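You operate a simulated robot arm through the tools that you are given. There is no shell and no other tool. Be economical: measure what you need, move in short steps, check, and stop when the job is done.

Carry out the task below with a simulated robot arm. There is one attempt and no reset: what you move stays moved.

TASK
Take the dry towel off the airer wing and fold the wing down.
Fine: orange peg standing in the wash tub, purple towel over its rim, then nut loose, wing down, nut tight.
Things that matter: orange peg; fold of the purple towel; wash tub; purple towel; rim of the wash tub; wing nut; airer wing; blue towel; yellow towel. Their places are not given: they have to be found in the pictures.

The check looks at the end state, three seconds after you hand in, the way a careful person would. Anything else that was tipped, shoved, dropped, spilled or broken makes it a failure. Flat cloth is picked up by pressing the open fingertips on it (5 to 10 N) and closing them slowly along it; thin cloth reads only 2 to 8 mm in the jaws.

THE ROBOT
A 7-joint arm with a two-finger parallel gripper, fixed in place. Base frame: the origin is at the foot of the arm, x ahead of it, y to its left, z up. Lengths are in mm, angles in rad, forces in N, time in s.
With the tool pointing down near the work surface it reaches from about 100 to 880 mm from the base axis. Its first joint turns from -2.007 to 2.007 rad. Payload 3.91 kg.
The tool frame sits at the grasp point between the pads (the TCP): z along the fingers, y along the line on which they close. The tips reach 30 mm beyond it. The gripper opens to 110 mm. The fingers are 20 mm wide and 10 mm thick; the gripper's body (48 by 112 mm) begins 55 mm behind the TCP.
Orientation is that of the tool frame in the base frame, as a unit quaternion [x, y, z, w]. With the fingers straight down and closing along the base's y, the tool's x points along the base's -x, its y along +y and its z along -z.

THE INTERFACE
- The arm moves only by the tool arm_command. Its argument "targets" is a list of rows, each an object (a shift or turn left out is 0, a gripper value left out holds the last) with "xyz": the shift along the tool's x, y, z in units of 200 mm (1.0 is 200 mm), a list of three; "angular": the turn, a rotation vector about the tool's x, y, z in units of 90 degrees (1.0 is 90 degrees), a list of three; "hand": the finger opening in mm, from 0 to 110. In form: [{"xyz": [x, y, z], "angular": [ax, ay, az], "hand": hand}, ...]. A call has 1 to 20 rows; each row is the pose to reach, as a shift and turn from the pose commanded when the call began, along the tool's axes at that moment. A call with a number of a shift or a turn outside -1 to 1 is refused whole. A row lasts 0.2 s, in which the tool goes at most 50 mm and 0.15 rad; a call with a longer step from one row to the next is refused whole, and so is a gripper value outside its range. Where a pose cannot be reached the arm comes as near as it can. A force on the tool above 40 N (or 10 N above the force at the start of the call, whichever is more), or a blocked arm, ends the call early, and 0.2 s more pass. Each finger travels about 153 mm/s and halts on what it meets, pressing with about 21 N; the grip force reading is that of the motor and also rises with nothing between the fingers. The clock runs only during rows and for 0.2 s after the last one: add rows that repeat a pose to give the fingers time. It gives the time, the measured TCP pose, the force on the tool (base axes), the opening and the grip force at its end, in the units of the frame above (readings bear some noise).
- Cameras (640 x 400 px; columns grow to the right, rows downward): "scene" is fixed at [212.2, -646.2, 1409.7]; the picture's right is [0.62, -0.78, 0.00], its down [-0.54, -0.43, -0.72] and it looks along [0.56, 0.45, -0.69] (base axes); focal length 294 px, centre (320, 200). "wrist" rides on the gripper at [-36, 0, -57] in the tool frame; the picture's right is [0.00, -1.00, 0.00], its down [0.97, 0.00, -0.24] and it looks along [0.24, 0.00, 0.97] (tool axes); focal length 218 px, centre (320, 200).
- snapshot(camera): a new picture of that camera. It takes no simulated time.
- lift_body(by): slides the trunk up (or, below 0, down) by that many mm; the arm rides with it, the base frame stays. It gives what a move gives, with no picture.
- point_at(camera, pixels): for up to 12 pixels [column, row] of the newest picture of that camera ("zoom" is the newest enlarged one), the place [x, y, z] in the base frame of the surface seen there, good to about 3 mm, but the place of the scene camera against the robot may be out by one fixed shift of up to 12 mm in any direction. It takes no simulated time.
- inspect(camera, box): a new picture of the part [left, top, right, bottom] of that camera's present view, enlarged. It takes no simulated time.
- close_job(): hands the job in; it is judged then, once.

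Keep the steps short. Do not move on a guess: measure, check each grasp and each placing, and mend mistakes. In all there are 80 turns and 46 pictures (those below and enlarged ones count). Leave the gripper open and the arm clear of the work at the hand-in unless told otherwise, and finish with a single line.

The tools are called after ">>>" as a command line: name --argument value ..., lists and objects as JSON in quotes. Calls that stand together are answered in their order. arm_command: Moves the arm, as the interface text tells. Its arguments: {"type":"object","properties":{"targets":{"type":"array","items":{"type":"object","properties":{"xyz":{"type":"array","items":{"type":"number"}},"angular":{"type":"array","items":{"type":"number"}},"hand":{"type":"number"}}}}},"required":["targets"]} The other tools are called the same way: lift_body (by) slides the trunk up or down; snapshot (camera) takes a picture; point_at (camera, pixels) gives the place of the surface under pixels of a picture; inspect (camera, box) takes an enlarged picture of a part of a camera's view; close_job () hands the job in.

At the start:

```text
time: 0.0
tcp_pos: [540.0, -391.1, 1161.9]
tcp_rot: [0.0, 1.0, -0.001, 0.001]
force: [-0.1, 0.3, -0.1]
grip_width: 110.0
gripper_force: 0.1
trunk travel left (down, up): [-825.0, 165.0]
```

scene: 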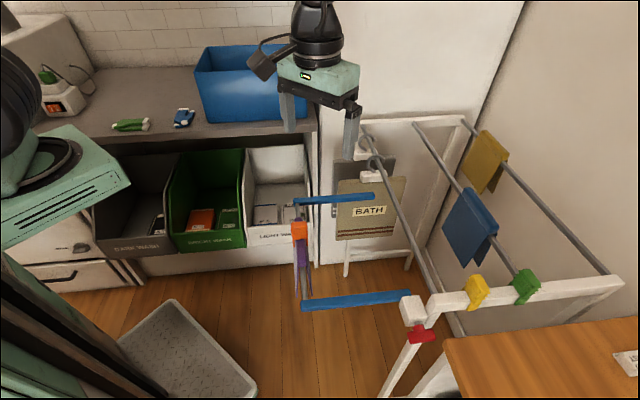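
wrist: 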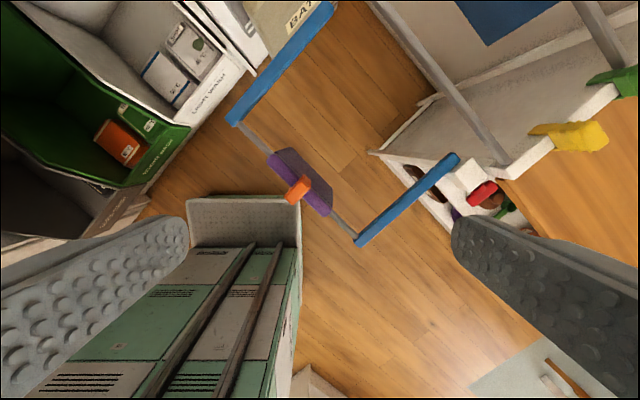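

I see the airer at right with a blue-armed wing, the purple towel with orange peg near (300,235), a red knob near (420,333). I enlarge these first.

>>> inspect --camera "scene" --box '[270, 170, 450, 350]'

>>> inspect --camera "scene" --box '[20, 30, 340, 230]'

>>> point_at --camera "scene" --pixels '[[299, 202], [299, 228], [303, 260], [303, 304], [370, 196], [410, 296], [420, 335], [412, 308], [240, 85], [190, 350], [196, 50], [205, 120]]'

>>> point_at --camera "wrist" --pixels '[[298, 188], [275, 165], [322, 210], [305, 168], [245, 130], [345, 226], [235, 115], [362, 238], [455, 160], [480, 195], [465, 178], [320, 10]]'

```text
2.22 times, centred on (360, 260) of scene
```

zoom: 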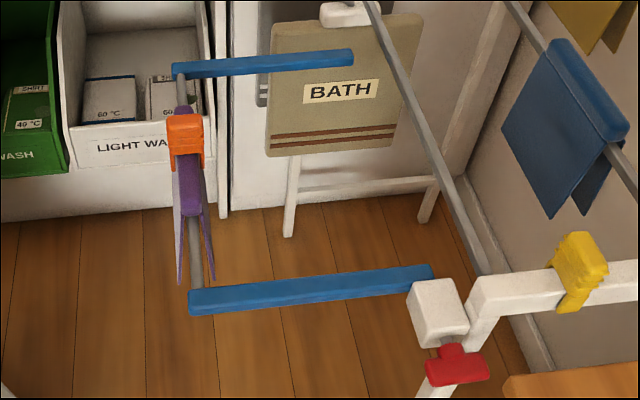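

```text
2.00 times, centred on (180, 130) of scene
```

zoom: 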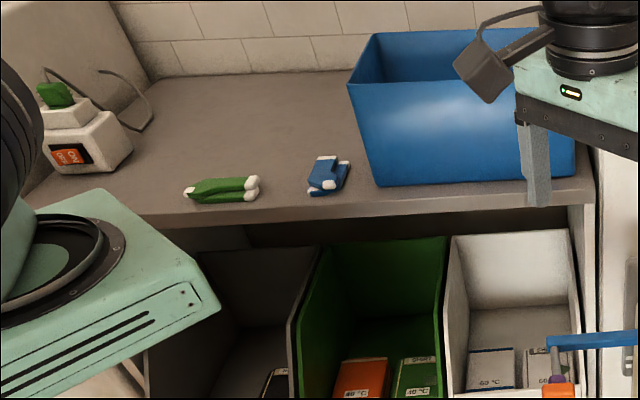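

```text
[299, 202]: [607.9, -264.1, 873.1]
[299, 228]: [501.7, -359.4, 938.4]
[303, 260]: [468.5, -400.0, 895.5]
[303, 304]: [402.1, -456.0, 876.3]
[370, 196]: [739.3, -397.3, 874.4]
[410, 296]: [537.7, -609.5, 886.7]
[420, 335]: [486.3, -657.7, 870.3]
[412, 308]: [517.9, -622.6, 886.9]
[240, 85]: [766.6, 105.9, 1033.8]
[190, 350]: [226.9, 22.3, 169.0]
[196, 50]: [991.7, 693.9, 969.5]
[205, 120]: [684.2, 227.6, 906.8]
```

```text
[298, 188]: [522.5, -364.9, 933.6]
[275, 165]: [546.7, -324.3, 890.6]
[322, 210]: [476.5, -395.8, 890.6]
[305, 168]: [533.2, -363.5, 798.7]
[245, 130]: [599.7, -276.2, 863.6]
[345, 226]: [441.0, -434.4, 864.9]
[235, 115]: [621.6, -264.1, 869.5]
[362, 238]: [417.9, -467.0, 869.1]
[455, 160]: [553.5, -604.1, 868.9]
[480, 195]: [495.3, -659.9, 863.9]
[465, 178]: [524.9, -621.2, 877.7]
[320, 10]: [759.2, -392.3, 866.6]
```

Wing rod runs from about (620,-264) to (418,-467) at z≈867; peg top about (522,-365,934); red nut near (495,-660,864). Look closer at peg, nut via wrist and the tub.

>>> inspect --camera "wrist" --box '[230, 120, 370, 250]'

>>> inspect --camera "scene" --box '[270, 190, 340, 310]'

>>> inspect --camera "wrist" --box '[410, 140, 550, 240]'

```text
3.08 times, centred on (300, 185) of wrist
```

zoom: 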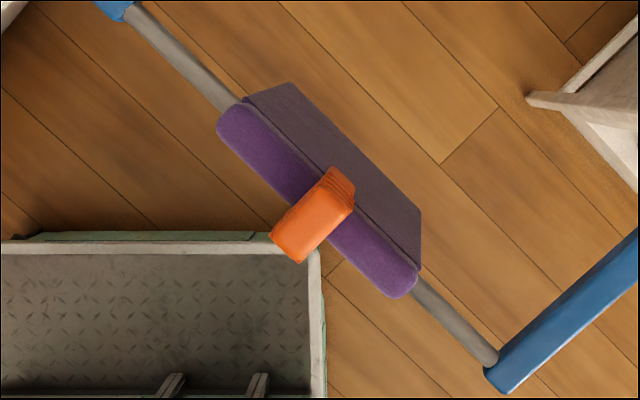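

```text
3.33 times, centred on (305, 250) of scene
```

zoom: 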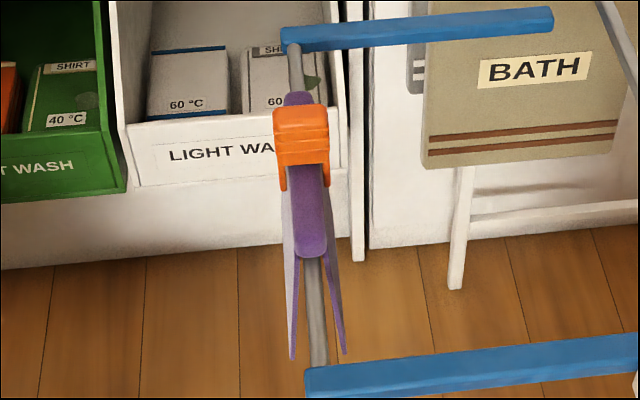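

```text
4.00 times, centred on (480, 190) of wrist
```

zoom: 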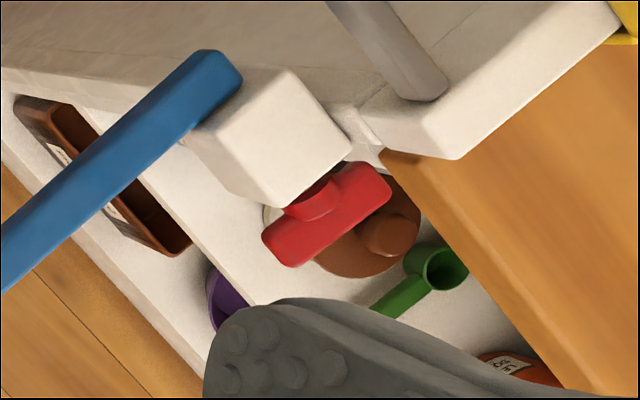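

The peg is a U-shaped clip straddling the rod, block on top. Now I turn the tool 45° (closing along the rod), and drop to about z 1040 over the peg for a close look.

>>> arm_command --targets '[{"xyz": [0.017, 0.022, 0.1], "angular": [0, 0, 0.083]}, {"xyz": [0.033, 0.043, 0.2], "angular": [0, 0, 0.167]}, {"xyz": [0.05, 0.065, 0.3], "angular": [0, 0, 0.25]}, {"xyz": [0.067, 0.087, 0.4], "angular": [0, 0, 0.333]}, {"xyz": [0.083, 0.108, 0.5], "angular": [0, 0, 0.417]}, {"xyz": [0.1, 0.13, 0.6], "angular": [0, 0, 0.5]}, {"xyz": [0.1, 0.13, 0.6], "angular": [0, 0, 0.5]}]'

>>> snapshot --camera "wrist"

```text
time: 1.6
tcp_pos: [520.0, -364.7, 1041.2]
tcp_rot: [0.384, 0.924, 0.0, 0.0]
force: [0.4, 0.6, -0.6]
grip_width: 110.1
gripper_force: 0.1
trunk travel left (down, up): [-825.0, 165.0]
```

```text
38 pictures are left
```

wrist: 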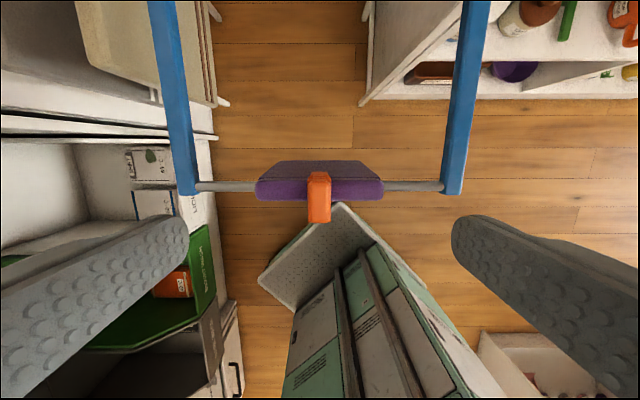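

Aligned with the rod. I measure the peg top corners (308–331, 173–222), the towel and the rod.

>>> point_at --camera "wrist" --pixels '[[310, 205], [329, 205], [319, 196], [319, 219], [310, 180], [329, 180], [319, 177], [270, 190], [370, 190], [220, 187], [420, 187], [320, 165]]'

>>> inspect --camera "wrist" --box '[240, 140, 400, 240]'

```text
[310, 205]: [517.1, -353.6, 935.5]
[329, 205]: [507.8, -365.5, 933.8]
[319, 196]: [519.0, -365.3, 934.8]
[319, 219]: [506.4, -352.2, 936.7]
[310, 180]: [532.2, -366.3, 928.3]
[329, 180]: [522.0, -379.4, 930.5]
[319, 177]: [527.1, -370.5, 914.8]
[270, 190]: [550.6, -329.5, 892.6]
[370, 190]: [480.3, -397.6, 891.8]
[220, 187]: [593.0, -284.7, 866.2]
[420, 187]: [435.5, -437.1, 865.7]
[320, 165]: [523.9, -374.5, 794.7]
```

```text
4.00 times, centred on (320, 190) of wrist
```

zoom: 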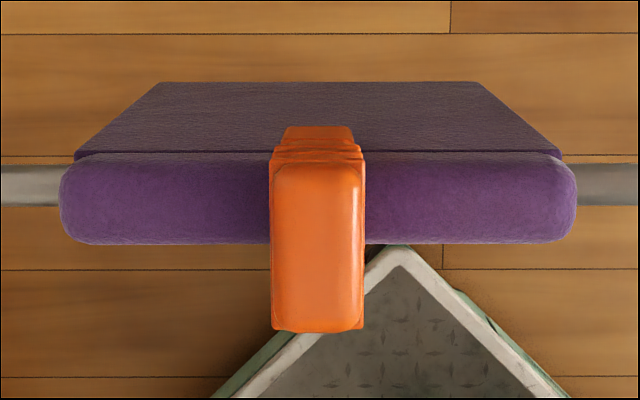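

Peg: centre about (515,-361), top 935, 16–20 mm along the rod; towel top 892. I lower to z≈929 (tips at 899, above towel) with 6 mm sideways shift, then close.

>>> arm_command --targets '[{"xyz": [0.03, 0, 0.15], "hand": 80}, {"xyz": [0.03, 0, 0.3], "hand": 60}, {"xyz": [0.03, 0, 0.45], "hand": 50}, {"xyz": [0.03, 0, 0.56], "hand": 50}, {"xyz": [0.03, 0, 0.56], "hand": 40}, {"xyz": [0.03, 0, 0.56], "hand": 30}, {"xyz": [0.03, 0, 0.56], "hand": 20}, {"xyz": [0.03, 0, 0.56], "hand": 10}, {"xyz": [0.03, 0, 0.56], "hand": 5}, {"xyz": [0.03, 0, 0.56], "hand": 5}]'

>>> snapshot --camera "wrist"

```text
time: 3.8
tcp_pos: [515.3, -360.0, 930.6]
tcp_rot: [0.383, 0.924, 0.0, 0.0]
force: [-0.3, -0.3, -0.2]
grip_width: 16.8
gripper_force: 20.5
trunk travel left (down, up): [-825.0, 165.0]
```

```text
36 pictures are left
```

wrist: 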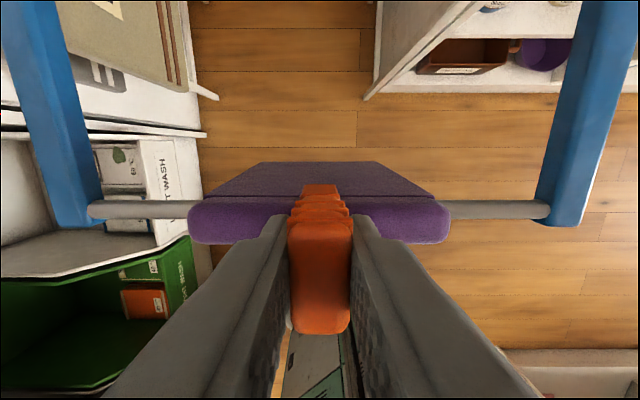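

Peg held (16.8 mm). I pull it straight up slowly to about z 1050.

>>> arm_command --targets '[{"xyz": [0, 0, -0.03]}, {"xyz": [0, 0, -0.06]}, {"xyz": [0, 0, -0.1]}, {"xyz": [0, 0, -0.15]}, {"xyz": [0, 0, -0.2]}, {"xyz": [0, 0, -0.27]}, {"xyz": [0, 0, -0.35]}, {"xyz": [0, 0, -0.45]}, {"xyz": [0, 0, -0.6]}, {"xyz": [0, 0, -0.6]}]'

>>> snapshot --camera "scene"

>>> snapshot --camera "wrist"

```text
time: 6.0
tcp_pos: [515.0, -360.5, 1051.8]
tcp_rot: [0.382, 0.924, 0.0, 0.0]
force: [-0.3, 1.0, 0.5]
grip_width: 17.2
gripper_force: 21.3
trunk travel left (down, up): [-825.0, 165.0]
```

```text
35 pictures are left
```

scene: 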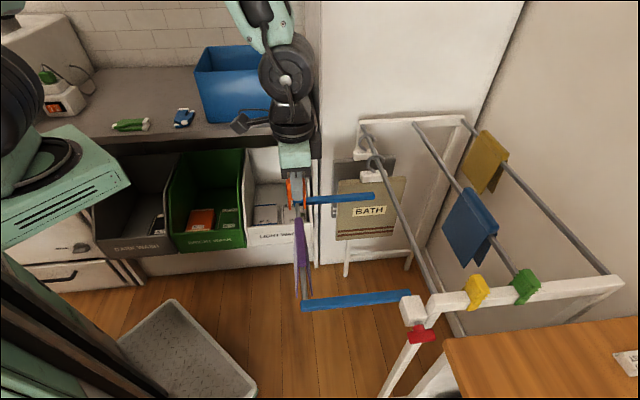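

```text
34 pictures are left
```

wrist: 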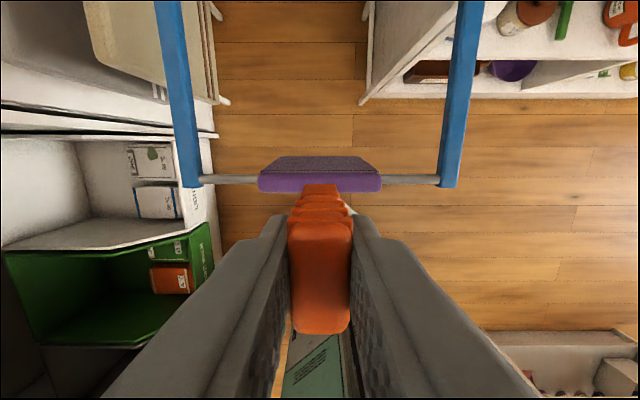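

Peg is off and the towel stayed. Now I raise to z≈1250 while measuring the tub next; first enlarge the tub and the held peg.

>>> inspect --camera "scene" --box '[180, 30, 320, 130]'

>>> point_at --camera "scene" --pixels '[[195, 73], [206, 46], [205, 120], [225, 50], [225, 71], [225, 60], [250, 90], [250, 69], [289, 205], [306, 206], [160, 90], [305, 190]]'

>>> inspect --camera "scene" --box '[265, 150, 335, 230]'

```text
4.00 times, centred on (250, 80) of scene
```

zoom: 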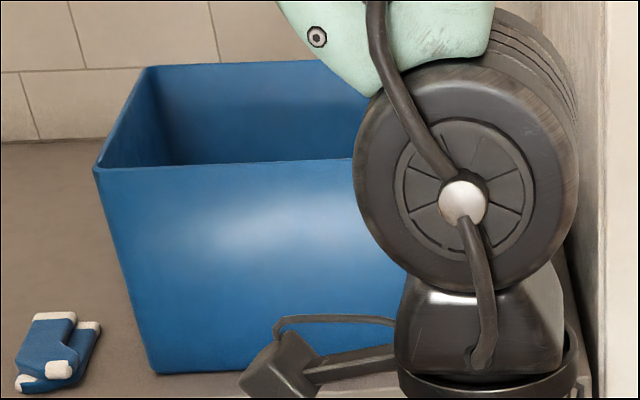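

```text
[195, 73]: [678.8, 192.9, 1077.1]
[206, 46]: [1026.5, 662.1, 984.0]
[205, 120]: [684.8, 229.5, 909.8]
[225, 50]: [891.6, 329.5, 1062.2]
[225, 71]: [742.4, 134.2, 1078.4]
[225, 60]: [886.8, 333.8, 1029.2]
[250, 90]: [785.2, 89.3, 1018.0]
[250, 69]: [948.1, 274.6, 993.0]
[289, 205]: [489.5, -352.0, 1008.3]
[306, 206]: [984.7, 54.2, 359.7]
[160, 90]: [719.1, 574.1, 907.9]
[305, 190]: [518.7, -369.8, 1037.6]
```

```text
5.00 times, centred on (300, 190) of scene
```

zoom: 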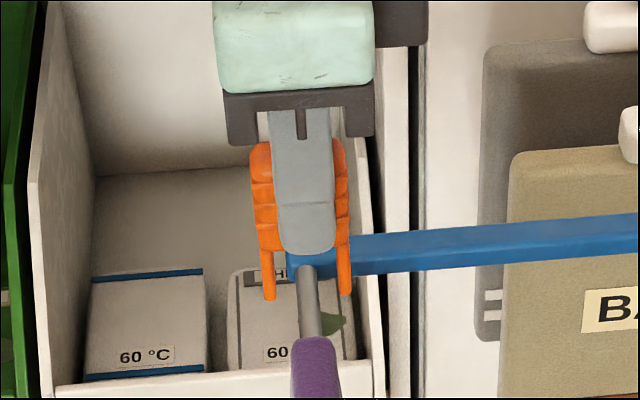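

Tub rim near-left corner ≈ (679,193,1077), sides at 45°, counter 908. I lift to z≈1240 and travel part way toward it.

>>> arm_command --targets '[{"xyz": [0, 0, -0.2]}, {"xyz": [0, 0, -0.4]}, {"xyz": [0, 0, -0.6]}, {"xyz": [0, 0, -0.8]}, {"xyz": [0, 0, -0.95]}, {"xyz": [0.1, 0.2, -0.95]}, {"xyz": [0.2, 0.4, -0.95]}, {"xyz": [0.3, 0.6, -0.95]}, {"xyz": [0.4, 0.8, -0.95]}, {"xyz": [0.5, 1.0, -0.95]}, {"xyz": [0.5, 1.0, -0.95]}]'

>>> arm_command --targets '[{"xyz": [0.1, 0.2, 0]}, {"xyz": [0.2, 0.4, 0]}, {"xyz": [0.3, 0.6, 0]}, {"xyz": [0.4, 0.8, 0]}, {"xyz": [0.5, 0.95, 0]}, {"xyz": [0.5, 0.95, 0]}]'

>>> snapshot --camera "wrist"

>>> snapshot --camera "scene"

```text
time: 8.4
tcp_pos: [587.9, -145.5, 1239.4]
tcp_rot: [0.382, 0.924, 0.0, 0.0]
force: [-0.2, -0.2, 0.6]
grip_width: 17.0
gripper_force: 20.9
trunk travel left (down, up): [-825.0, 165.0]
```

```text
time: 9.8
tcp_pos: [651.7, 56.9, 1239.8]
tcp_rot: [0.383, 0.924, 0.0, 0.0]
force: [-0.8, 0.7, -0.3]
grip_width: 17.1
gripper_force: 21.2
trunk travel left (down, up): [-825.0, 165.0]
```

```text
31 pictures are left
```

wrist: 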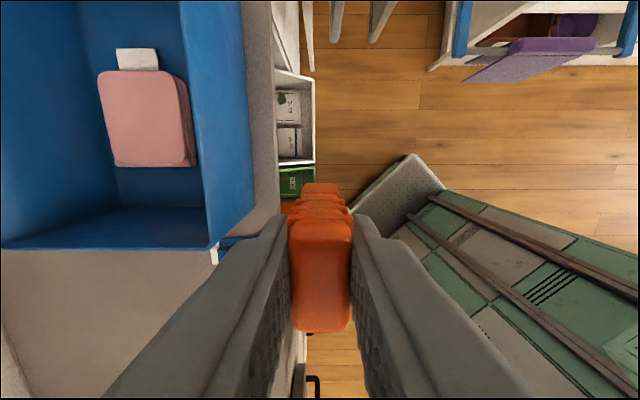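

```text
30 pictures are left
```

scene: 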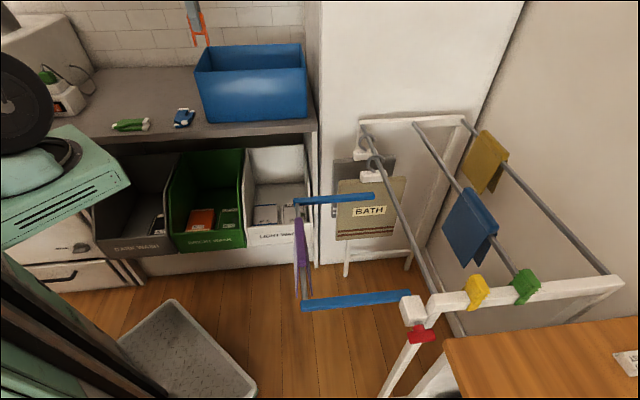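

The tub contains a folded pink cloth. I measure the rim, floor and that cloth.

>>> point_at --camera "wrist" --pixels '[[215, 240], [244, 20], [242, 120], [100, 247], [20, 247], [155, 195], [185, 200], [145, 120], [180, 160], [105, 160], [150, 215], [135, 58]]'

>>> point_at --camera "scene" --pixels '[[192, 45], [208, 45], [196, 72], [305, 68], [303, 46], [207, 46], [250, 70], [260, 60]]'

>>> inspect --camera "scene" --box '[170, 0, 320, 130]'

```text
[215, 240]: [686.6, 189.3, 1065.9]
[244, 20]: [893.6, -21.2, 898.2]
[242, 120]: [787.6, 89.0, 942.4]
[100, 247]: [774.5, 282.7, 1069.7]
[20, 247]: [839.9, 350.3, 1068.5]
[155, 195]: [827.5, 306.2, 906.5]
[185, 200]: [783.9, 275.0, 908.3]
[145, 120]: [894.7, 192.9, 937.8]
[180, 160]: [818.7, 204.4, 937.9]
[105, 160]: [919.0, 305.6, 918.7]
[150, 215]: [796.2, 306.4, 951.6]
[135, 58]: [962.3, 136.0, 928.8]
```

```text
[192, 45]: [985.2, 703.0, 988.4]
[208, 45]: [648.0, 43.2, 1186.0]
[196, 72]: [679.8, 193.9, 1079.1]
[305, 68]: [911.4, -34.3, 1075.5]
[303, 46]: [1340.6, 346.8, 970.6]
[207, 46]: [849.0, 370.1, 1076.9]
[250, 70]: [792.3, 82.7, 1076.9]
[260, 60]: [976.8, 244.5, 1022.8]
```

```text
3.08 times, centred on (245, 65) of scene
```

zoom: 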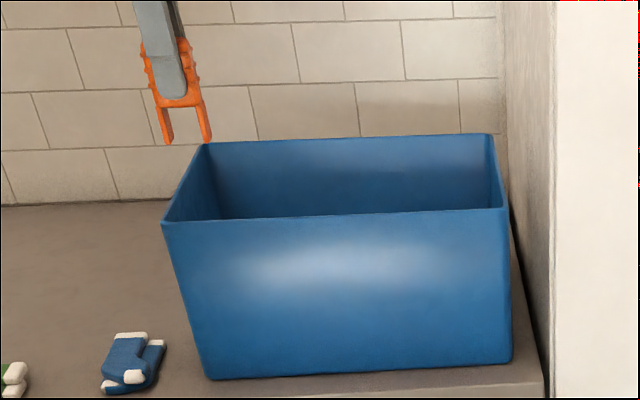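

Rim (wrist measure) at z≈1068, tub floor ≈907, pink cloth starts beyond v≈430 from the left. Peg spot: (772,219), between left wall and the pink cloth. Peg prongs end about 66 mm below TCP. I move above that spot.

>>> arm_command --targets '[{"xyz": [0.03, 0.2, 0]}, {"xyz": [0.06, 0.4, 0]}, {"xyz": [0.09, 0.6, 0]}, {"xyz": [0.12, 0.8, 0]}, {"xyz": [0.153, 0.985, 0]}, {"xyz": [0.153, 0.985, 0]}]'

>>> snapshot --camera "wrist"

```text
time: 11.2
tcp_pos: [767.3, 217.8, 1239.4]
tcp_rot: [0.382, 0.924, 0.0, 0.0]
force: [-0.3, 0.1, 0.7]
grip_width: 17.0
gripper_force: 20.9
trunk travel left (down, up): [-825.0, 165.0]
```

```text
28 pictures are left
```

wrist: 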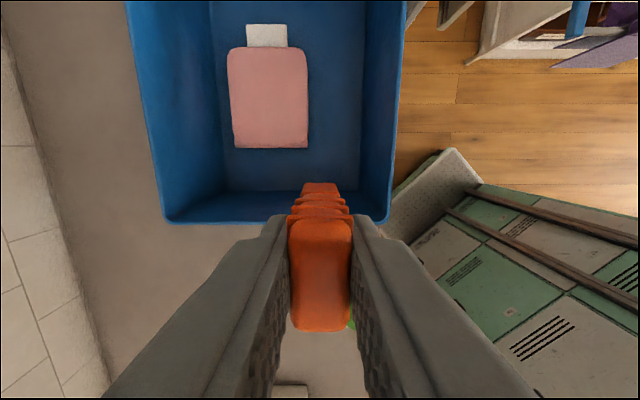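

I measure the tub floor corner and the pink cloth's left edge from here.

>>> point_at --camera "wrist" --pixels '[[270, 180], [250, 187], [345, 180], [300, 143], [238, 143], [275, 148], [170, 220], [385, 220], [270, 222], [350, 150], [240, 205], [395, 120]]'

```text
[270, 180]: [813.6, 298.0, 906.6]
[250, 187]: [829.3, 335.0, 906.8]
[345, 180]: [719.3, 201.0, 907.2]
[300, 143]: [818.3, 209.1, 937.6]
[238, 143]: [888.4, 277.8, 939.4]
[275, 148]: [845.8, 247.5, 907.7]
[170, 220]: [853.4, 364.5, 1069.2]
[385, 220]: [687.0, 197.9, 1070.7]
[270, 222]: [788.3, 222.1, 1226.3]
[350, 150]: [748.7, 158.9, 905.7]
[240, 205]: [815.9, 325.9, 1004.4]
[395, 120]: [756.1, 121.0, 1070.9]
```

Floor is free for v 355–423; the peg is centred at v 389. I lower 200 mm, then slowly until contact.

>>> arm_command --targets '[{"xyz": [0, 0, 0.2]}, {"xyz": [0, 0, 0.4]}, {"xyz": [0, 0, 0.6]}, {"xyz": [0, 0, 0.8]}, {"xyz": [0, 0, 1.0]}, {"xyz": [0, 0, 1.0]}]'

>>> arm_command --targets '[{"xyz": [0, 0, 0.1]}, {"xyz": [0, 0, 0.2]}, {"xyz": [0, 0, 0.25]}, {"xyz": [0, 0, 0.28]}, {"xyz": [0, 0, 0.29]}, {"xyz": [0, 0, 0.3]}, {"xyz": [0, 0, 0.31]}, {"xyz": [0, 0, 0.31]}]'

>>> snapshot --camera "wrist"

```text
time: 12.6
tcp_pos: [767.2, 217.3, 1039.5]
tcp_rot: [0.382, 0.924, -0.001, 0.0]
force: [-0.1, 0.2, -0.2]
grip_width: 17.0
gripper_force: 20.6
trunk travel left (down, up): [-825.0, 165.0]
```

```text
time: 14.4
tcp_pos: [768.7, 217.4, 977.9]
tcp_rot: [0.383, 0.924, 0.0, 0.001]
force: [0.1, 0.3, 0.1]
grip_width: 17.0
gripper_force: 21.6
trunk travel left (down, up): [-825.0, 165.0]
```

```text
27 pictures are left
```

wrist: 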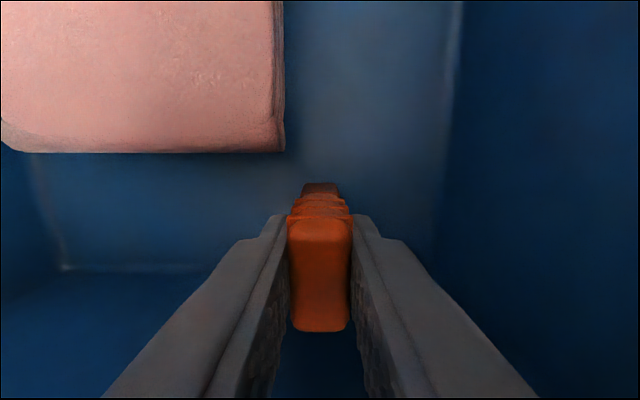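

No contact yet; I go down in 1–2 mm steps, watching the force.

>>> arm_command --targets '[{"xyz": [0, 0, 0.01]}, {"xyz": [0, 0, 0.015]}, {"xyz": [0, 0, 0.02]}, {"xyz": [0, 0, 0.02]}]'

```text
time: 15.4
tcp_pos: [768.7, 218.2, 974.1]
tcp_rot: [0.383, 0.924, 0.0, 0.001]
force: [-0.4, -0.1, -0.2]
grip_width: 17.2
gripper_force: 21.6
trunk travel left (down, up): [-825.0, 165.0]
```

>>> arm_command --targets '[{"xyz": [0, 0, 0.01]}, {"xyz": [0, 0, 0.015]}, {"xyz": [0, 0, 0.02]}, {"xyz": [0, 0, 0.02]}]'

```text
time: 16.4
tcp_pos: [767.2, 218.6, 970.2]
tcp_rot: [0.383, 0.924, -0.001, 0.001]
force: [0.0, 0.3, 0.0]
grip_width: 17.0
gripper_force: 21.2
trunk travel left (down, up): [-825.0, 165.0]
```

Still free. Continue in small steps.

>>> arm_command --targets '[{"xyz": [0, 0, 0.005]}, {"xyz": [0, 0, 0.01]}, {"xyz": [0, 0, 0.015]}, {"xyz": [0, 0, 0.02]}, {"xyz": [0, 0, 0.02]}]'

```text
time: 17.6
tcp_pos: [768.1, 217.0, 967.4]
tcp_rot: [0.383, 0.924, 0.001, 0.001]
force: [1.0, -0.2, 18.6]
grip_width: 17.1
gripper_force: 21.0
trunk travel left (down, up): [-825.0, 165.0]
```

Contact (18.6 N) at z 967. I relax 1.5 mm up and open slowly to 40 mm, then check.

>>> arm_command --targets '[{"xyz": [0, 0, -0.006]}, {"xyz": [0, 0, -0.006], "hand": 20}, {"xyz": [0, 0, -0.006], "hand": 26}, {"xyz": [0, 0, -0.006], "hand": 34}, {"xyz": [0, 0, -0.006], "hand": 40}, {"xyz": [0, 0, -0.006], "hand": 40}]'

>>> arm_command --targets '[{"xyz": [0, 0, -0.05]}, {"xyz": [0, 0, -0.12]}, {"xyz": [0, 0, -0.25]}, {"xyz": [0, 0, -0.4]}, {"xyz": [0, 0, -0.6]}, {"xyz": [0, 0, -0.8]}, {"xyz": [0, 0, -1]}, {"xyz": [0, 0, -1]}]'

>>> snapshot --camera "wrist"

```text
time: 19.0
tcp_pos: [768.7, 217.9, 967.1]
tcp_rot: [0.383, 0.924, 0.0, 0.0]
force: [-0.9, -0.5, -0.3]
grip_width: 39.8
gripper_force: 0.1
trunk travel left (down, up): [-825.0, 165.0]
```

```text
time: 20.8
tcp_pos: [768.7, 218.6, 1167.5]
tcp_rot: [0.382, 0.924, 0.0, 0.0]
force: [0.7, 0.2, -0.3]
grip_width: 40.1
gripper_force: 0.1
trunk travel left (down, up): [-825.0, 165.0]
```

```text
26 pictures are left
```

wrist: 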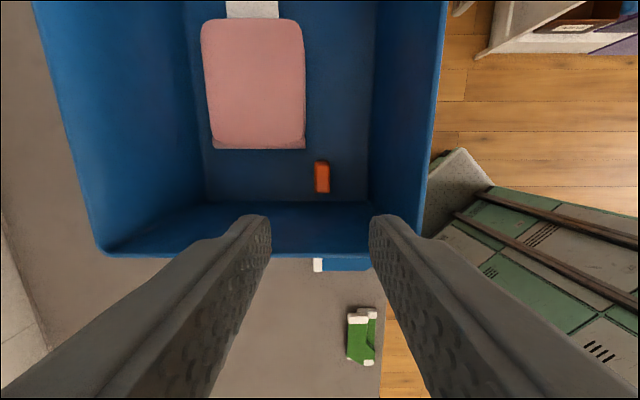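

Peg stands upright on the tub floor. Now back to the towel: travel, then rotate −90° so the fingers close across the rod.

>>> arm_command --targets '[{"xyz": [-0.08, -0.2, -0.1]}, {"xyz": [-0.16, -0.4, -0.1]}, {"xyz": [-0.24, -0.6, -0.1]}, {"xyz": [-0.32, -0.8, -0.1]}, {"xyz": [-0.4, -1.0, -0.1]}, {"xyz": [-0.4, -1.0, -0.1]}]'

>>> arm_command --targets '[{"xyz": [-0.08, -0.2, 0]}, {"xyz": [-0.16, -0.4, 0]}, {"xyz": [-0.24, -0.6, 0]}, {"xyz": [-0.32, -0.8, 0]}, {"xyz": [-0.4, -1.0, 0]}, {"xyz": [-0.4, -1.0, 0]}]'

>>> arm_command --targets '[{"xyz": [-0.03, -0.08, 0.05], "angular": [0, 0, -0.09], "hand": 80}, {"xyz": [-0.06, -0.16, 0.1], "angular": [0, 0, -0.18]}, {"xyz": [-0.09, -0.24, 0.15], "angular": [0, 0, -0.27]}, {"xyz": [-0.12, -0.32, 0.2], "angular": [0, 0, -0.36]}, {"xyz": [-0.15, -0.4, 0.25], "angular": [0, 0, -0.45]}, {"xyz": [-0.18, -0.48, 0.3], "angular": [0, 0, -0.54]}, {"xyz": [-0.21, -0.56, 0.35], "angular": [0, 0, -0.63]}, {"xyz": [-0.24, -0.64, 0.4], "angular": [0, 0, -0.72]}, {"xyz": [-0.27, -0.72, 0.45], "angular": [0, 0, -0.81]}, {"xyz": [-0.3, -0.8, 0.5], "angular": [0, 0, -0.9]}, {"xyz": [-0.33, -0.88, 0.55], "angular": [0, 0, -0.96]}, {"xyz": [-0.366, -0.945, 0.6], "angular": [0, 0, -1]}, {"xyz": [-0.366, -0.945, 0.6], "angular": [0, 0, -1]}]'

>>> snapshot --camera "wrist"

```text
time: 22.2
tcp_pos: [683.1, 19.0, 1185.4]
tcp_rot: [0.383, 0.924, 0.0, 0.0]
force: [0.5, 0.2, 0.1]
grip_width: 40.2
gripper_force: 0.1
trunk travel left (down, up): [-825.0, 165.0]
```

```text
time: 23.6
tcp_pos: [597.5, -180.2, 1187.0]
tcp_rot: [0.383, 0.924, 0.0, 0.0]
force: [-1.5, 0.0, 0.1]
grip_width: 39.9
gripper_force: 0.2
trunk travel left (down, up): [-825.0, 165.0]
```

```text
time: 26.4
tcp_pos: [516.8, -364.0, 1066.7]
tcp_rot: [-0.384, 0.923, 0.0, -0.001]
force: [-0.3, 0.5, -0.2]
grip_width: 80.1
gripper_force: 0.1
trunk travel left (down, up): [-825.0, 165.0]
```

```text
25 pictures are left
```

wrist: 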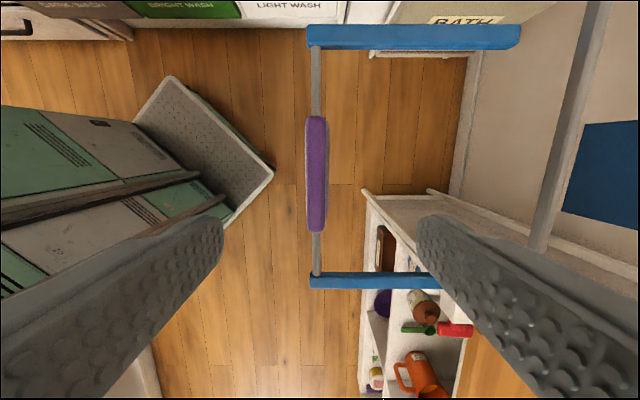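

Measuring the towel fold ends and width.

>>> point_at --camera "wrist" --pixels '[[316, 120], [316, 226], [310, 175], [317, 175], [324, 175], [316, 90], [316, 250], [326, 175], [308, 175]]'

>>> inspect --camera "scene" --box '[270, 190, 340, 310]'

```text
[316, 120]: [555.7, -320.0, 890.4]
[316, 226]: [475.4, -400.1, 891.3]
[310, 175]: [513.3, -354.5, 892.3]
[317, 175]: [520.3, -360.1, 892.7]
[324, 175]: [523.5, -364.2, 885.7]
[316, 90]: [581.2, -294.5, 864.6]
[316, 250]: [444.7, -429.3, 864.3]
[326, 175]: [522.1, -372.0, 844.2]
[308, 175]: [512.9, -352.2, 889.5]
```

```text
3.33 times, centred on (305, 250) of scene
```

zoom: 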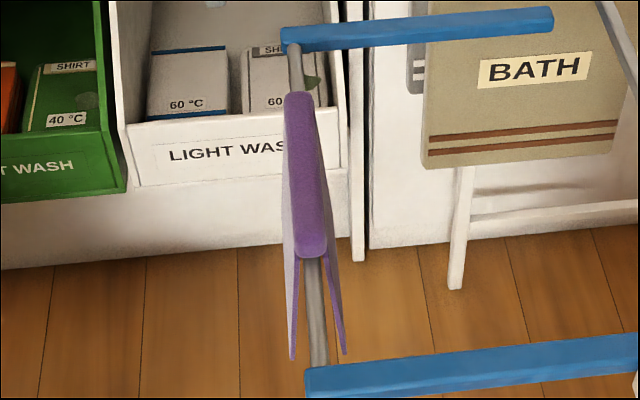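

Fold centre matches TCP within 3 mm, fold top 892, rod top ≈865. I go down so tips reach ≈870 (TCP 900), then close slowly on the fold.

>>> arm_command --targets '[{"xyz": [0, 0.012, 0.2], "hand": 60}, {"xyz": [0, 0.012, 0.4]}, {"xyz": [0, 0.012, 0.6]}, {"xyz": [0, 0.012, 0.75]}, {"xyz": [0, 0.012, 0.83]}, {"xyz": [0, 0.012, 0.835]}, {"xyz": [0, 0.012, 0.835], "hand": 45}, {"xyz": [0, 0.012, 0.835], "hand": 32}, {"xyz": [0, 0.012, 0.835], "hand": 22}, {"xyz": [0, 0.012, 0.835], "hand": 14}, {"xyz": [0, 0.012, 0.835], "hand": 8}, {"xyz": [0, 0.012, 0.835], "hand": 3}, {"xyz": [0, 0.012, 0.835], "hand": 0}, {"xyz": [0, 0.012, 0.835], "hand": 0}]'

>>> inspect --camera "scene" --box '[265, 150, 345, 310]'

```text
time: 29.4
tcp_pos: [514.3, -361.1, 899.5]
tcp_rot: [-0.383, 0.924, 0.0, 0.0]
force: [-1.3, 0.8, 0.0]
grip_width: 21.4
gripper_force: 20.8
trunk travel left (down, up): [-825.0, 165.0]
```

```text
2.50 times, centred on (305, 230) of scene
```

zoom: 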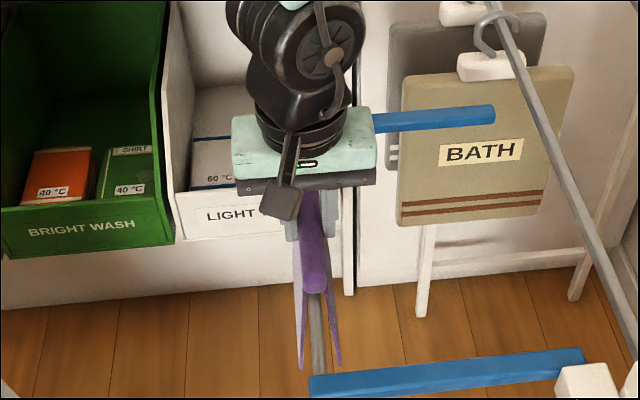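

Fold held at 21.4 mm (stiff folded cap). Lift slowly.

>>> arm_command --targets '[{"xyz": [0, 0, -0.02]}, {"xyz": [0, 0, -0.05]}, {"xyz": [0, 0, -0.1]}, {"xyz": [0, 0, -0.15]}, {"xyz": [0, 0, -0.22]}, {"xyz": [0, 0, -0.3]}, {"xyz": [0, 0, -0.4]}, {"xyz": [0, 0, -0.5]}, {"xyz": [0, 0, -0.65]}, {"xyz": [0, 0, -0.8]}, {"xyz": [0, 0, -0.95]}, {"xyz": [0, 0, -0.95]}]'

>>> snapshot --camera "scene"

```text
time: 32.0
tcp_pos: [515.7, -361.2, 1089.8]
tcp_rot: [-0.383, 0.924, 0.001, 0.0]
force: [-0.4, 0.0, -1.5]
grip_width: 21.2
gripper_force: 20.6
trunk travel left (down, up): [-825.0, 165.0]
```

```text
22 pictures are left
```

scene: 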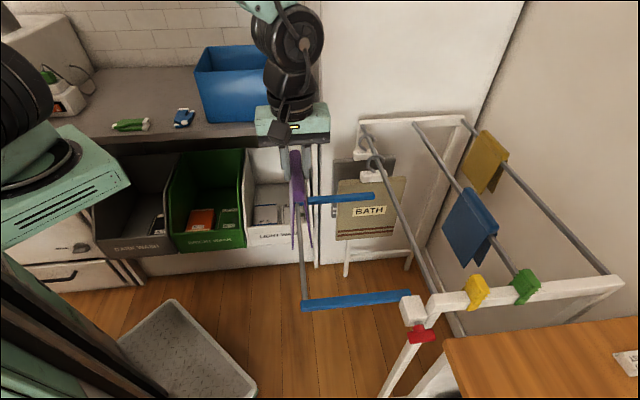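

Towel is off the wing cleanly. I raise it 200 mm, then carry and turn it +90° toward the tub's near rim.

>>> arm_command --targets '[{"xyz": [0, 0, -0.2]}, {"xyz": [0, 0, -0.4]}, {"xyz": [0, 0, -0.6]}, {"xyz": [0, 0, -0.8]}, {"xyz": [0, 0, -0.95]}, {"xyz": [0, 0, -0.95]}]'

>>> arm_command --targets '[{"xyz": [-0.083, 0.03, 0], "angular": [0, 0, 0.083]}, {"xyz": [-0.167, 0.06, 0], "angular": [0, 0, 0.167]}, {"xyz": [-0.25, 0.09, 0], "angular": [0, 0, 0.25]}, {"xyz": [-0.333, 0.12, 0], "angular": [0, 0, 0.333]}, {"xyz": [-0.417, 0.15, 0], "angular": [0, 0, 0.417]}, {"xyz": [-0.5, 0.18, 0], "angular": [0, 0, 0.5]}, {"xyz": [-0.583, 0.21, 0], "angular": [0, 0, 0.583]}, {"xyz": [-0.667, 0.24, 0], "angular": [0, 0, 0.667]}, {"xyz": [-0.75, 0.27, 0], "angular": [0, 0, 0.75]}, {"xyz": [-0.833, 0.3, 0], "angular": [0, 0, 0.833]}, {"xyz": [-0.917, 0.32, 0], "angular": [0, 0, 0.917]}, {"xyz": [-1.0, 0.325, 0], "angular": [0, 0, 1.0]}, {"xyz": [-1.0, 0.325, 0], "angular": [0, 0, 1.0]}]'

>>> arm_command --targets '[{"xyz": [0.05, 0.2, 0]}, {"xyz": [0.1, 0.4, 0]}, {"xyz": [0.15, 0.6, 0]}, {"xyz": [0.2, 0.8, 0]}, {"xyz": [0.25, 1.0, 0]}, {"xyz": [0.25, 1.0, 0]}]'

>>> snapshot --camera "wrist"

>>> inspect --camera "scene" --box '[160, 0, 340, 130]'

```text
time: 33.4
tcp_pos: [514.5, -362.0, 1280.0]
tcp_rot: [-0.383, 0.924, 0.0, 0.0]
force: [-0.3, -0.5, -0.4]
grip_width: 21.3
gripper_force: 20.9
trunk travel left (down, up): [-825.0, 165.0]
```

```text
time: 36.2
tcp_pos: [609.2, -173.5, 1279.3]
tcp_rot: [0.384, 0.923, 0.0, 0.0]
force: [0.1, 0.6, -0.6]
grip_width: 21.8
gripper_force: 21.5
trunk travel left (down, up): [-825.0, 165.0]
```

```text
time: 37.6
tcp_pos: [716.2, 1.0, 1279.6]
tcp_rot: [0.382, 0.924, -0.001, 0.001]
force: [0.6, 0.5, -0.9]
grip_width: 21.5
gripper_force: 21.2
trunk travel left (down, up): [-825.0, 165.0]
```

```text
21 pictures are left
```

wrist: 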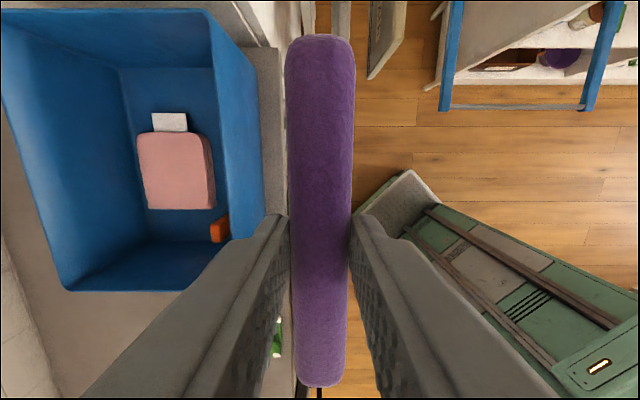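

```text
3.08 times, centred on (250, 65) of scene
```

zoom: 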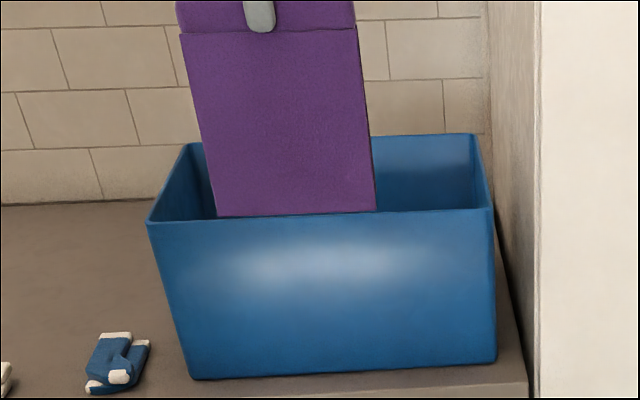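

I measure the towel's lower edge and the rim just below.

>>> point_at --camera "zoom" --pixels '[[230, 212], [365, 208], [280, 40], [290, 100], [150, 221], [430, 211], [490, 207], [290, 217]]'

>>> point_at --camera "wrist" --pixels '[[232, 228], [225, 180], [215, 100], [208, 40], [216, 230], [236, 239]]'

```text
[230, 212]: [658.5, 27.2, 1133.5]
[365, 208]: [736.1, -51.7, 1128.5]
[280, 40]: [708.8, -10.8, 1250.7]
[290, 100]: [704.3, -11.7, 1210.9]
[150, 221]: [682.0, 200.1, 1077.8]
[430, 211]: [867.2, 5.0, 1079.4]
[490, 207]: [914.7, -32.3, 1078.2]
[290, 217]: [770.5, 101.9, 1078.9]
```

```text
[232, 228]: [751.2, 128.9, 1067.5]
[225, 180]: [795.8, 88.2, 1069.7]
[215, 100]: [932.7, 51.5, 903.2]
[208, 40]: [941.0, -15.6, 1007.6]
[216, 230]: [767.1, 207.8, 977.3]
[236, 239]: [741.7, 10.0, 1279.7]
```

Towel bottom is 158 mm below TCP, rim line at u≈622. I shift 115 mm over the rim, lower 30 mm, and look.

>>> arm_command --targets '[{"xyz": [0.03, 0.2, 0]}, {"xyz": [0.06, 0.4, 0]}, {"xyz": [0.08, 0.575, 0]}, {"xyz": [0.08, 0.575, 0.08]}, {"xyz": [0.08, 0.575, 0.15]}, {"xyz": [0.08, 0.575, 0.15]}]'

>>> inspect --camera "scene" --box '[160, 0, 340, 130]'

>>> snapshot --camera "wrist"

```text
time: 39.0
tcp_pos: [786.2, 94.4, 1250.7]
tcp_rot: [0.382, 0.924, 0.0, 0.0]
force: [-0.3, -0.1, -1.5]
grip_width: 21.4
gripper_force: 20.8
trunk travel left (down, up): [-825.0, 165.0]
```

```text
3.08 times, centred on (250, 65) of scene
```

zoom: 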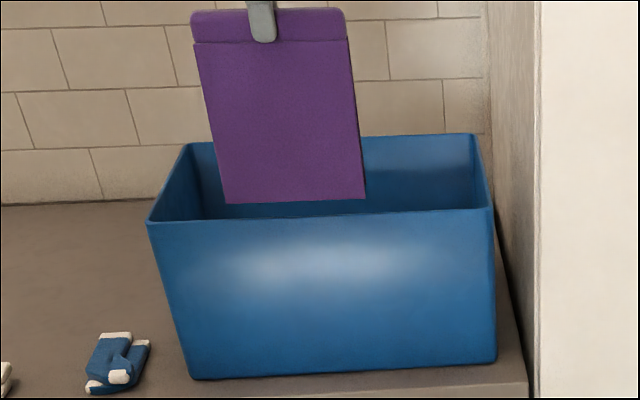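

```text
18 pictures are left
```

wrist: 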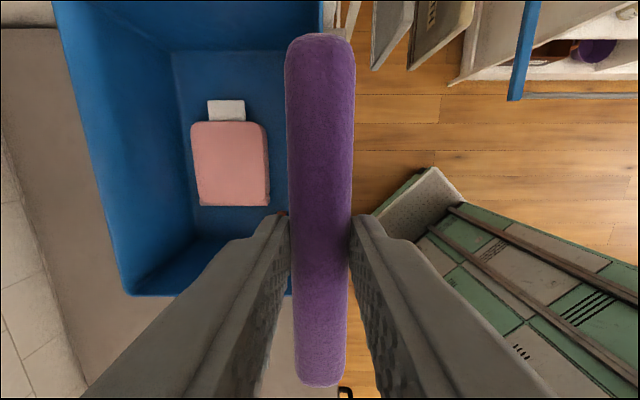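

Measure the front flap's bottom against the rim in the same view.

>>> point_at --camera "zoom" --pixels '[[240, 198], [350, 194], [290, 190], [270, 60], [300, 216], [200, 219], [400, 213], [270, 25]]'

```text
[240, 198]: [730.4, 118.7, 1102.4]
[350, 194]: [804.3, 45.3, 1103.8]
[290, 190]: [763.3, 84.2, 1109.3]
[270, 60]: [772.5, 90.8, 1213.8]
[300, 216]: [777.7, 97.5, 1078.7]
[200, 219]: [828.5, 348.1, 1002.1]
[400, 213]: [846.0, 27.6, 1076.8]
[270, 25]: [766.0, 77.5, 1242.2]
```

Front flap is 18 mm outside the rim and the back flap equally inside. I lower to z≈1112.

>>> arm_command --targets '[{"xyz": [0, 0, 0.1]}, {"xyz": [0, 0, 0.2]}, {"xyz": [0, 0, 0.3]}, {"xyz": [0, 0, 0.4]}, {"xyz": [0, 0, 0.5]}, {"xyz": [0, 0, 0.58]}, {"xyz": [0, 0, 0.64]}, {"xyz": [0, 0, 0.69]}, {"xyz": [0, 0, 0.69]}]'

>>> inspect --camera "scene" --box '[160, 0, 340, 130]'

```text
time: 41.0
tcp_pos: [786.6, 94.5, 1111.6]
tcp_rot: [0.382, 0.924, 0.0, 0.0]
force: [-0.4, 0.4, -0.6]
grip_width: 21.3
gripper_force: 21.2
trunk travel left (down, up): [-825.0, 165.0]
```

```text
3.08 times, centred on (250, 65) of scene
```

zoom: 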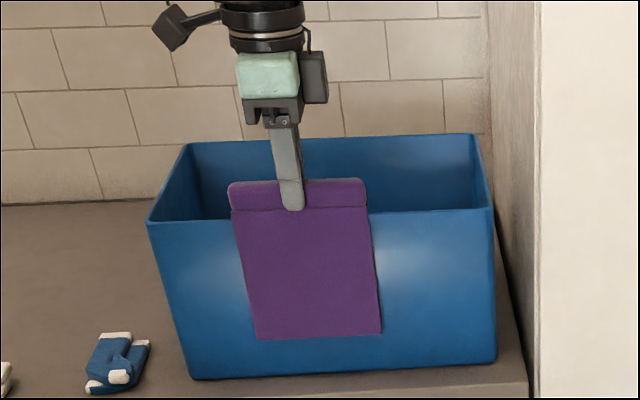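

Straddling the rim well. Lower in ~2 mm steps until it rests.

>>> arm_command --targets '[{"xyz": [0, 0, 0.01]}, {"xyz": [0, 0, 0.02]}, {"xyz": [0, 0, 0.03]}, {"xyz": [0, 0, 0.035]}, {"xyz": [0, 0, 0.035]}]'

```text
time: 42.2
tcp_pos: [786.4, 95.8, 1104.7]
tcp_rot: [0.383, 0.924, 0.001, -0.001]
force: [0.1, 0.0, 1.0]
grip_width: 21.5
gripper_force: 21.0
trunk travel left (down, up): [-825.0, 165.0]
```

>>> arm_command --targets '[{"xyz": [0, 0, 0.005]}, {"xyz": [0, 0, 0.01]}, {"xyz": [0, 0, 0.015]}, {"xyz": [0, 0, 0.02]}, {"xyz": [0, 0, 0.02]}]'

```text
time: 43.4
tcp_pos: [785.8, 95.2, 1104.6]
tcp_rot: [0.383, 0.924, 0.002, 0.002]
force: [-0.9, -0.5, 35.1]
grip_width: 21.2
gripper_force: 21.3
trunk travel left (down, up): [-825.0, 165.0]
```

Resting (35 N). I relax 4 mm of command and open gradually.

>>> arm_command --targets '[{"xyz": [0, 0, -0.01]}, {"xyz": [0, 0, -0.018]}, {"xyz": [0, 0, -0.018], "hand": 24}, {"xyz": [0, 0, -0.018], "hand": 30}, {"xyz": [0, 0, -0.018], "hand": 40}, {"xyz": [0, 0, -0.018], "hand": 50}, {"xyz": [0, 0, -0.018], "hand": 50}]'

>>> arm_command --targets '[{"xyz": [0, 0, -0.05]}, {"xyz": [0, 0, -0.15]}, {"xyz": [0, 0, -0.3]}, {"xyz": [0, 0, -0.5]}, {"xyz": [0, 0, -0.7]}, {"xyz": [0, 0, -0.7]}]'

>>> snapshot --camera "scene"

>>> snapshot --camera "wrist"

```text
time: 45.0
tcp_pos: [786.9, 94.8, 1104.2]
tcp_rot: [0.382, 0.924, 0.0, 0.0]
force: [-0.6, -0.2, 0.2]
grip_width: 49.9
gripper_force: 0.1
trunk travel left (down, up): [-825.0, 165.0]
```

```text
time: 46.4
tcp_pos: [786.9, 94.2, 1244.4]
tcp_rot: [0.383, 0.924, 0.0, 0.0]
force: [-0.5, -0.4, 0.2]
grip_width: 50.0
gripper_force: 0.0
trunk travel left (down, up): [-825.0, 165.0]
```

```text
16 pictures are left
```

scene: 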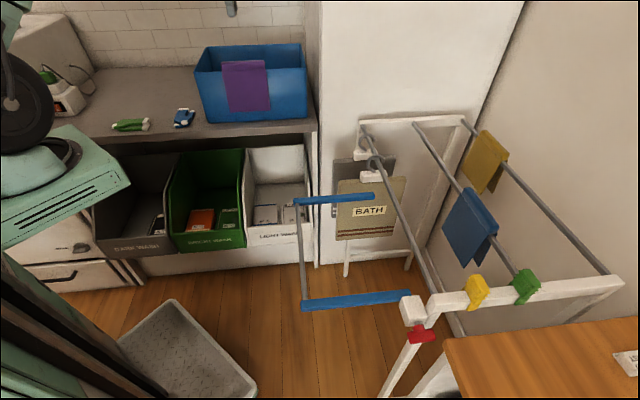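

```text
15 pictures are left
```

wrist: 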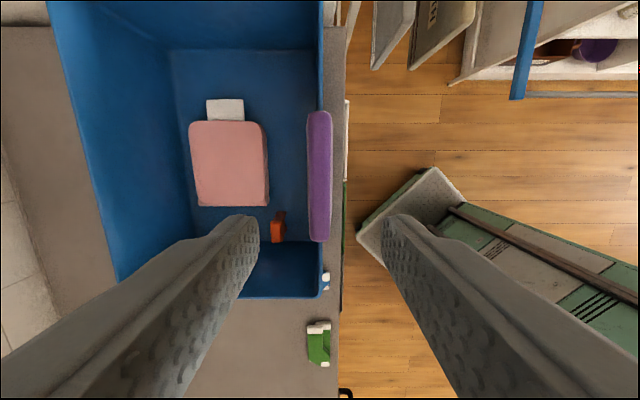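

Towel hangs over the rim, peg still standing. Now the red nut: I measure it and the wooden table around it.

>>> inspect --camera "scene" --box '[380, 270, 480, 380]'

>>> point_at --camera "scene" --pixels '[[448, 345], [500, 380], [470, 398], [600, 330], [436, 370], [412, 325], [432, 331], [420, 342], [408, 345], [422, 330], [407, 305], [390, 395]]'

```text
3.64 times, centred on (430, 325) of scene
```

zoom: 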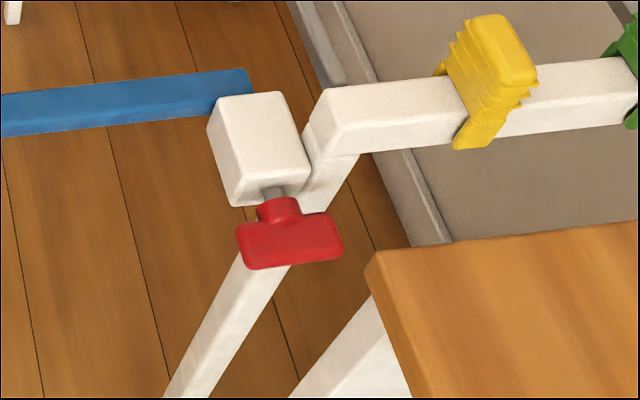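

```text
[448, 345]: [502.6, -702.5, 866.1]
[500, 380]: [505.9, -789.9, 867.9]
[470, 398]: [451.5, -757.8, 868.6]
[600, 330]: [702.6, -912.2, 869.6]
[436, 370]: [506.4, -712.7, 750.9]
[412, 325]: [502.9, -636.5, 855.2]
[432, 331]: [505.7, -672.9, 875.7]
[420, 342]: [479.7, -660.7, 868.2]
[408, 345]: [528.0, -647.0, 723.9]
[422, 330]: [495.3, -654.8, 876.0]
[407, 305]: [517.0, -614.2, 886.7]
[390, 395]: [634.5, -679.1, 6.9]
```

Table top z≈857 starts just beyond the nut, so I'll work the nut from above, hand leaning toward the base. Travel there at height, turning so the camera is on the nut's outer side.

>>> arm_command --targets '[{"xyz": [-0.09, -0.2, 0]}, {"xyz": [-0.18, -0.4, 0]}, {"xyz": [-0.27, -0.6, 0]}, {"xyz": [-0.36, -0.8, 0]}, {"xyz": [-0.45, -1.0, 0]}, {"xyz": [-0.45, -1.0, 0]}]'

>>> arm_command --targets '[{"xyz": [-0.09, -0.2, 0]}, {"xyz": [-0.18, -0.4, 0]}, {"xyz": [-0.27, -0.6, 0]}, {"xyz": [-0.36, -0.8, 0]}, {"xyz": [-0.45, -1.0, 0]}, {"xyz": [-0.45, -1.0, 0]}]'

>>> arm_command --targets '[{"xyz": [-0.05, -0.09, 0], "angular": [0, 0, 0.09]}, {"xyz": [-0.1, -0.18, 0], "angular": [0, 0, 0.18]}, {"xyz": [-0.15, -0.27, 0], "angular": [0, 0, 0.27]}, {"xyz": [-0.2, -0.36, 0], "angular": [0, 0, 0.36]}, {"xyz": [-0.25, -0.45, 0], "angular": [0, 0, 0.45]}, {"xyz": [-0.3, -0.54, 0], "angular": [0, 0, 0.54]}, {"xyz": [-0.35, -0.63, 0], "angular": [0, 0, 0.63]}, {"xyz": [-0.4, -0.72, 0], "angular": [0, 0, 0.72]}, {"xyz": [-0.45, -0.81, 0], "angular": [0, 0, 0.81]}, {"xyz": [-0.5, -0.9, 0], "angular": [0, 0, 0.9]}, {"xyz": [-0.55, -0.95, 0], "angular": [0, 0, 0.96]}, {"xyz": [-0.6, -1.0, 0], "angular": [0, 0, 1]}, {"xyz": [-0.6, -1.0, 0], "angular": [0, 0, 1]}]'

```text
time: 47.8
tcp_pos: [709.8, -109.9, 1244.3]
tcp_rot: [0.383, 0.924, 0.001, 0.0]
force: [-0.3, 0.2, 0.4]
grip_width: 50.3
gripper_force: 0.0
trunk travel left (down, up): [-825.0, 165.0]
```

```text
time: 49.2
tcp_pos: [630.4, -315.9, 1244.2]
tcp_rot: [0.383, 0.924, -0.001, 0.0]
force: [0.5, 0.1, -1.0]
grip_width: 49.8
gripper_force: 0.0
trunk travel left (down, up): [-825.0, 165.0]
```

```text
time: 52.0
tcp_pos: [573.9, -541.9, 1244.2]
tcp_rot: [0.924, 0.382, 0.0, 0.001]
force: [-0.9, 0.8, 0.5]
grip_width: 50.0
gripper_force: 0.0
trunk travel left (down, up): [-825.0, 165.0]
```

Now move over the nut (u −118, v 817) at z≈1050 and look.

>>> arm_command --targets '[{"xyz": [-0.2, 0.04, 0]}, {"xyz": [-0.4, 0.08, 0]}, {"xyz": [-0.6, 0.12, 0]}, {"xyz": [-0.7, 0.14, 0.15]}, {"xyz": [-0.7, 0.14, 0.35]}, {"xyz": [-0.7, 0.14, 0.55]}, {"xyz": [-0.7, 0.14, 0.75]}, {"xyz": [-0.7, 0.14, 0.95]}, {"xyz": [-0.7, 0.14, 0.95], "hand": 80}]'

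>>> snapshot --camera "wrist"

```text
time: 54.0
tcp_pos: [495.1, -660.1, 1055.7]
tcp_rot: [0.924, 0.383, 0.001, 0.0]
force: [0.0, 0.0, 0.9]
grip_width: 80.3
gripper_force: 0.0
trunk travel left (down, up): [-825.0, 165.0]
```

```text
13 pictures are left
```

wrist: 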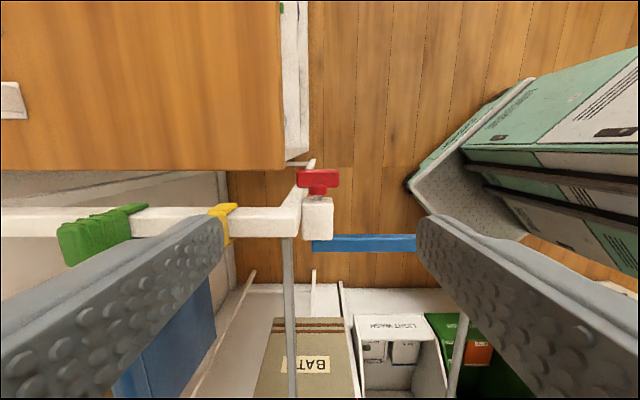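

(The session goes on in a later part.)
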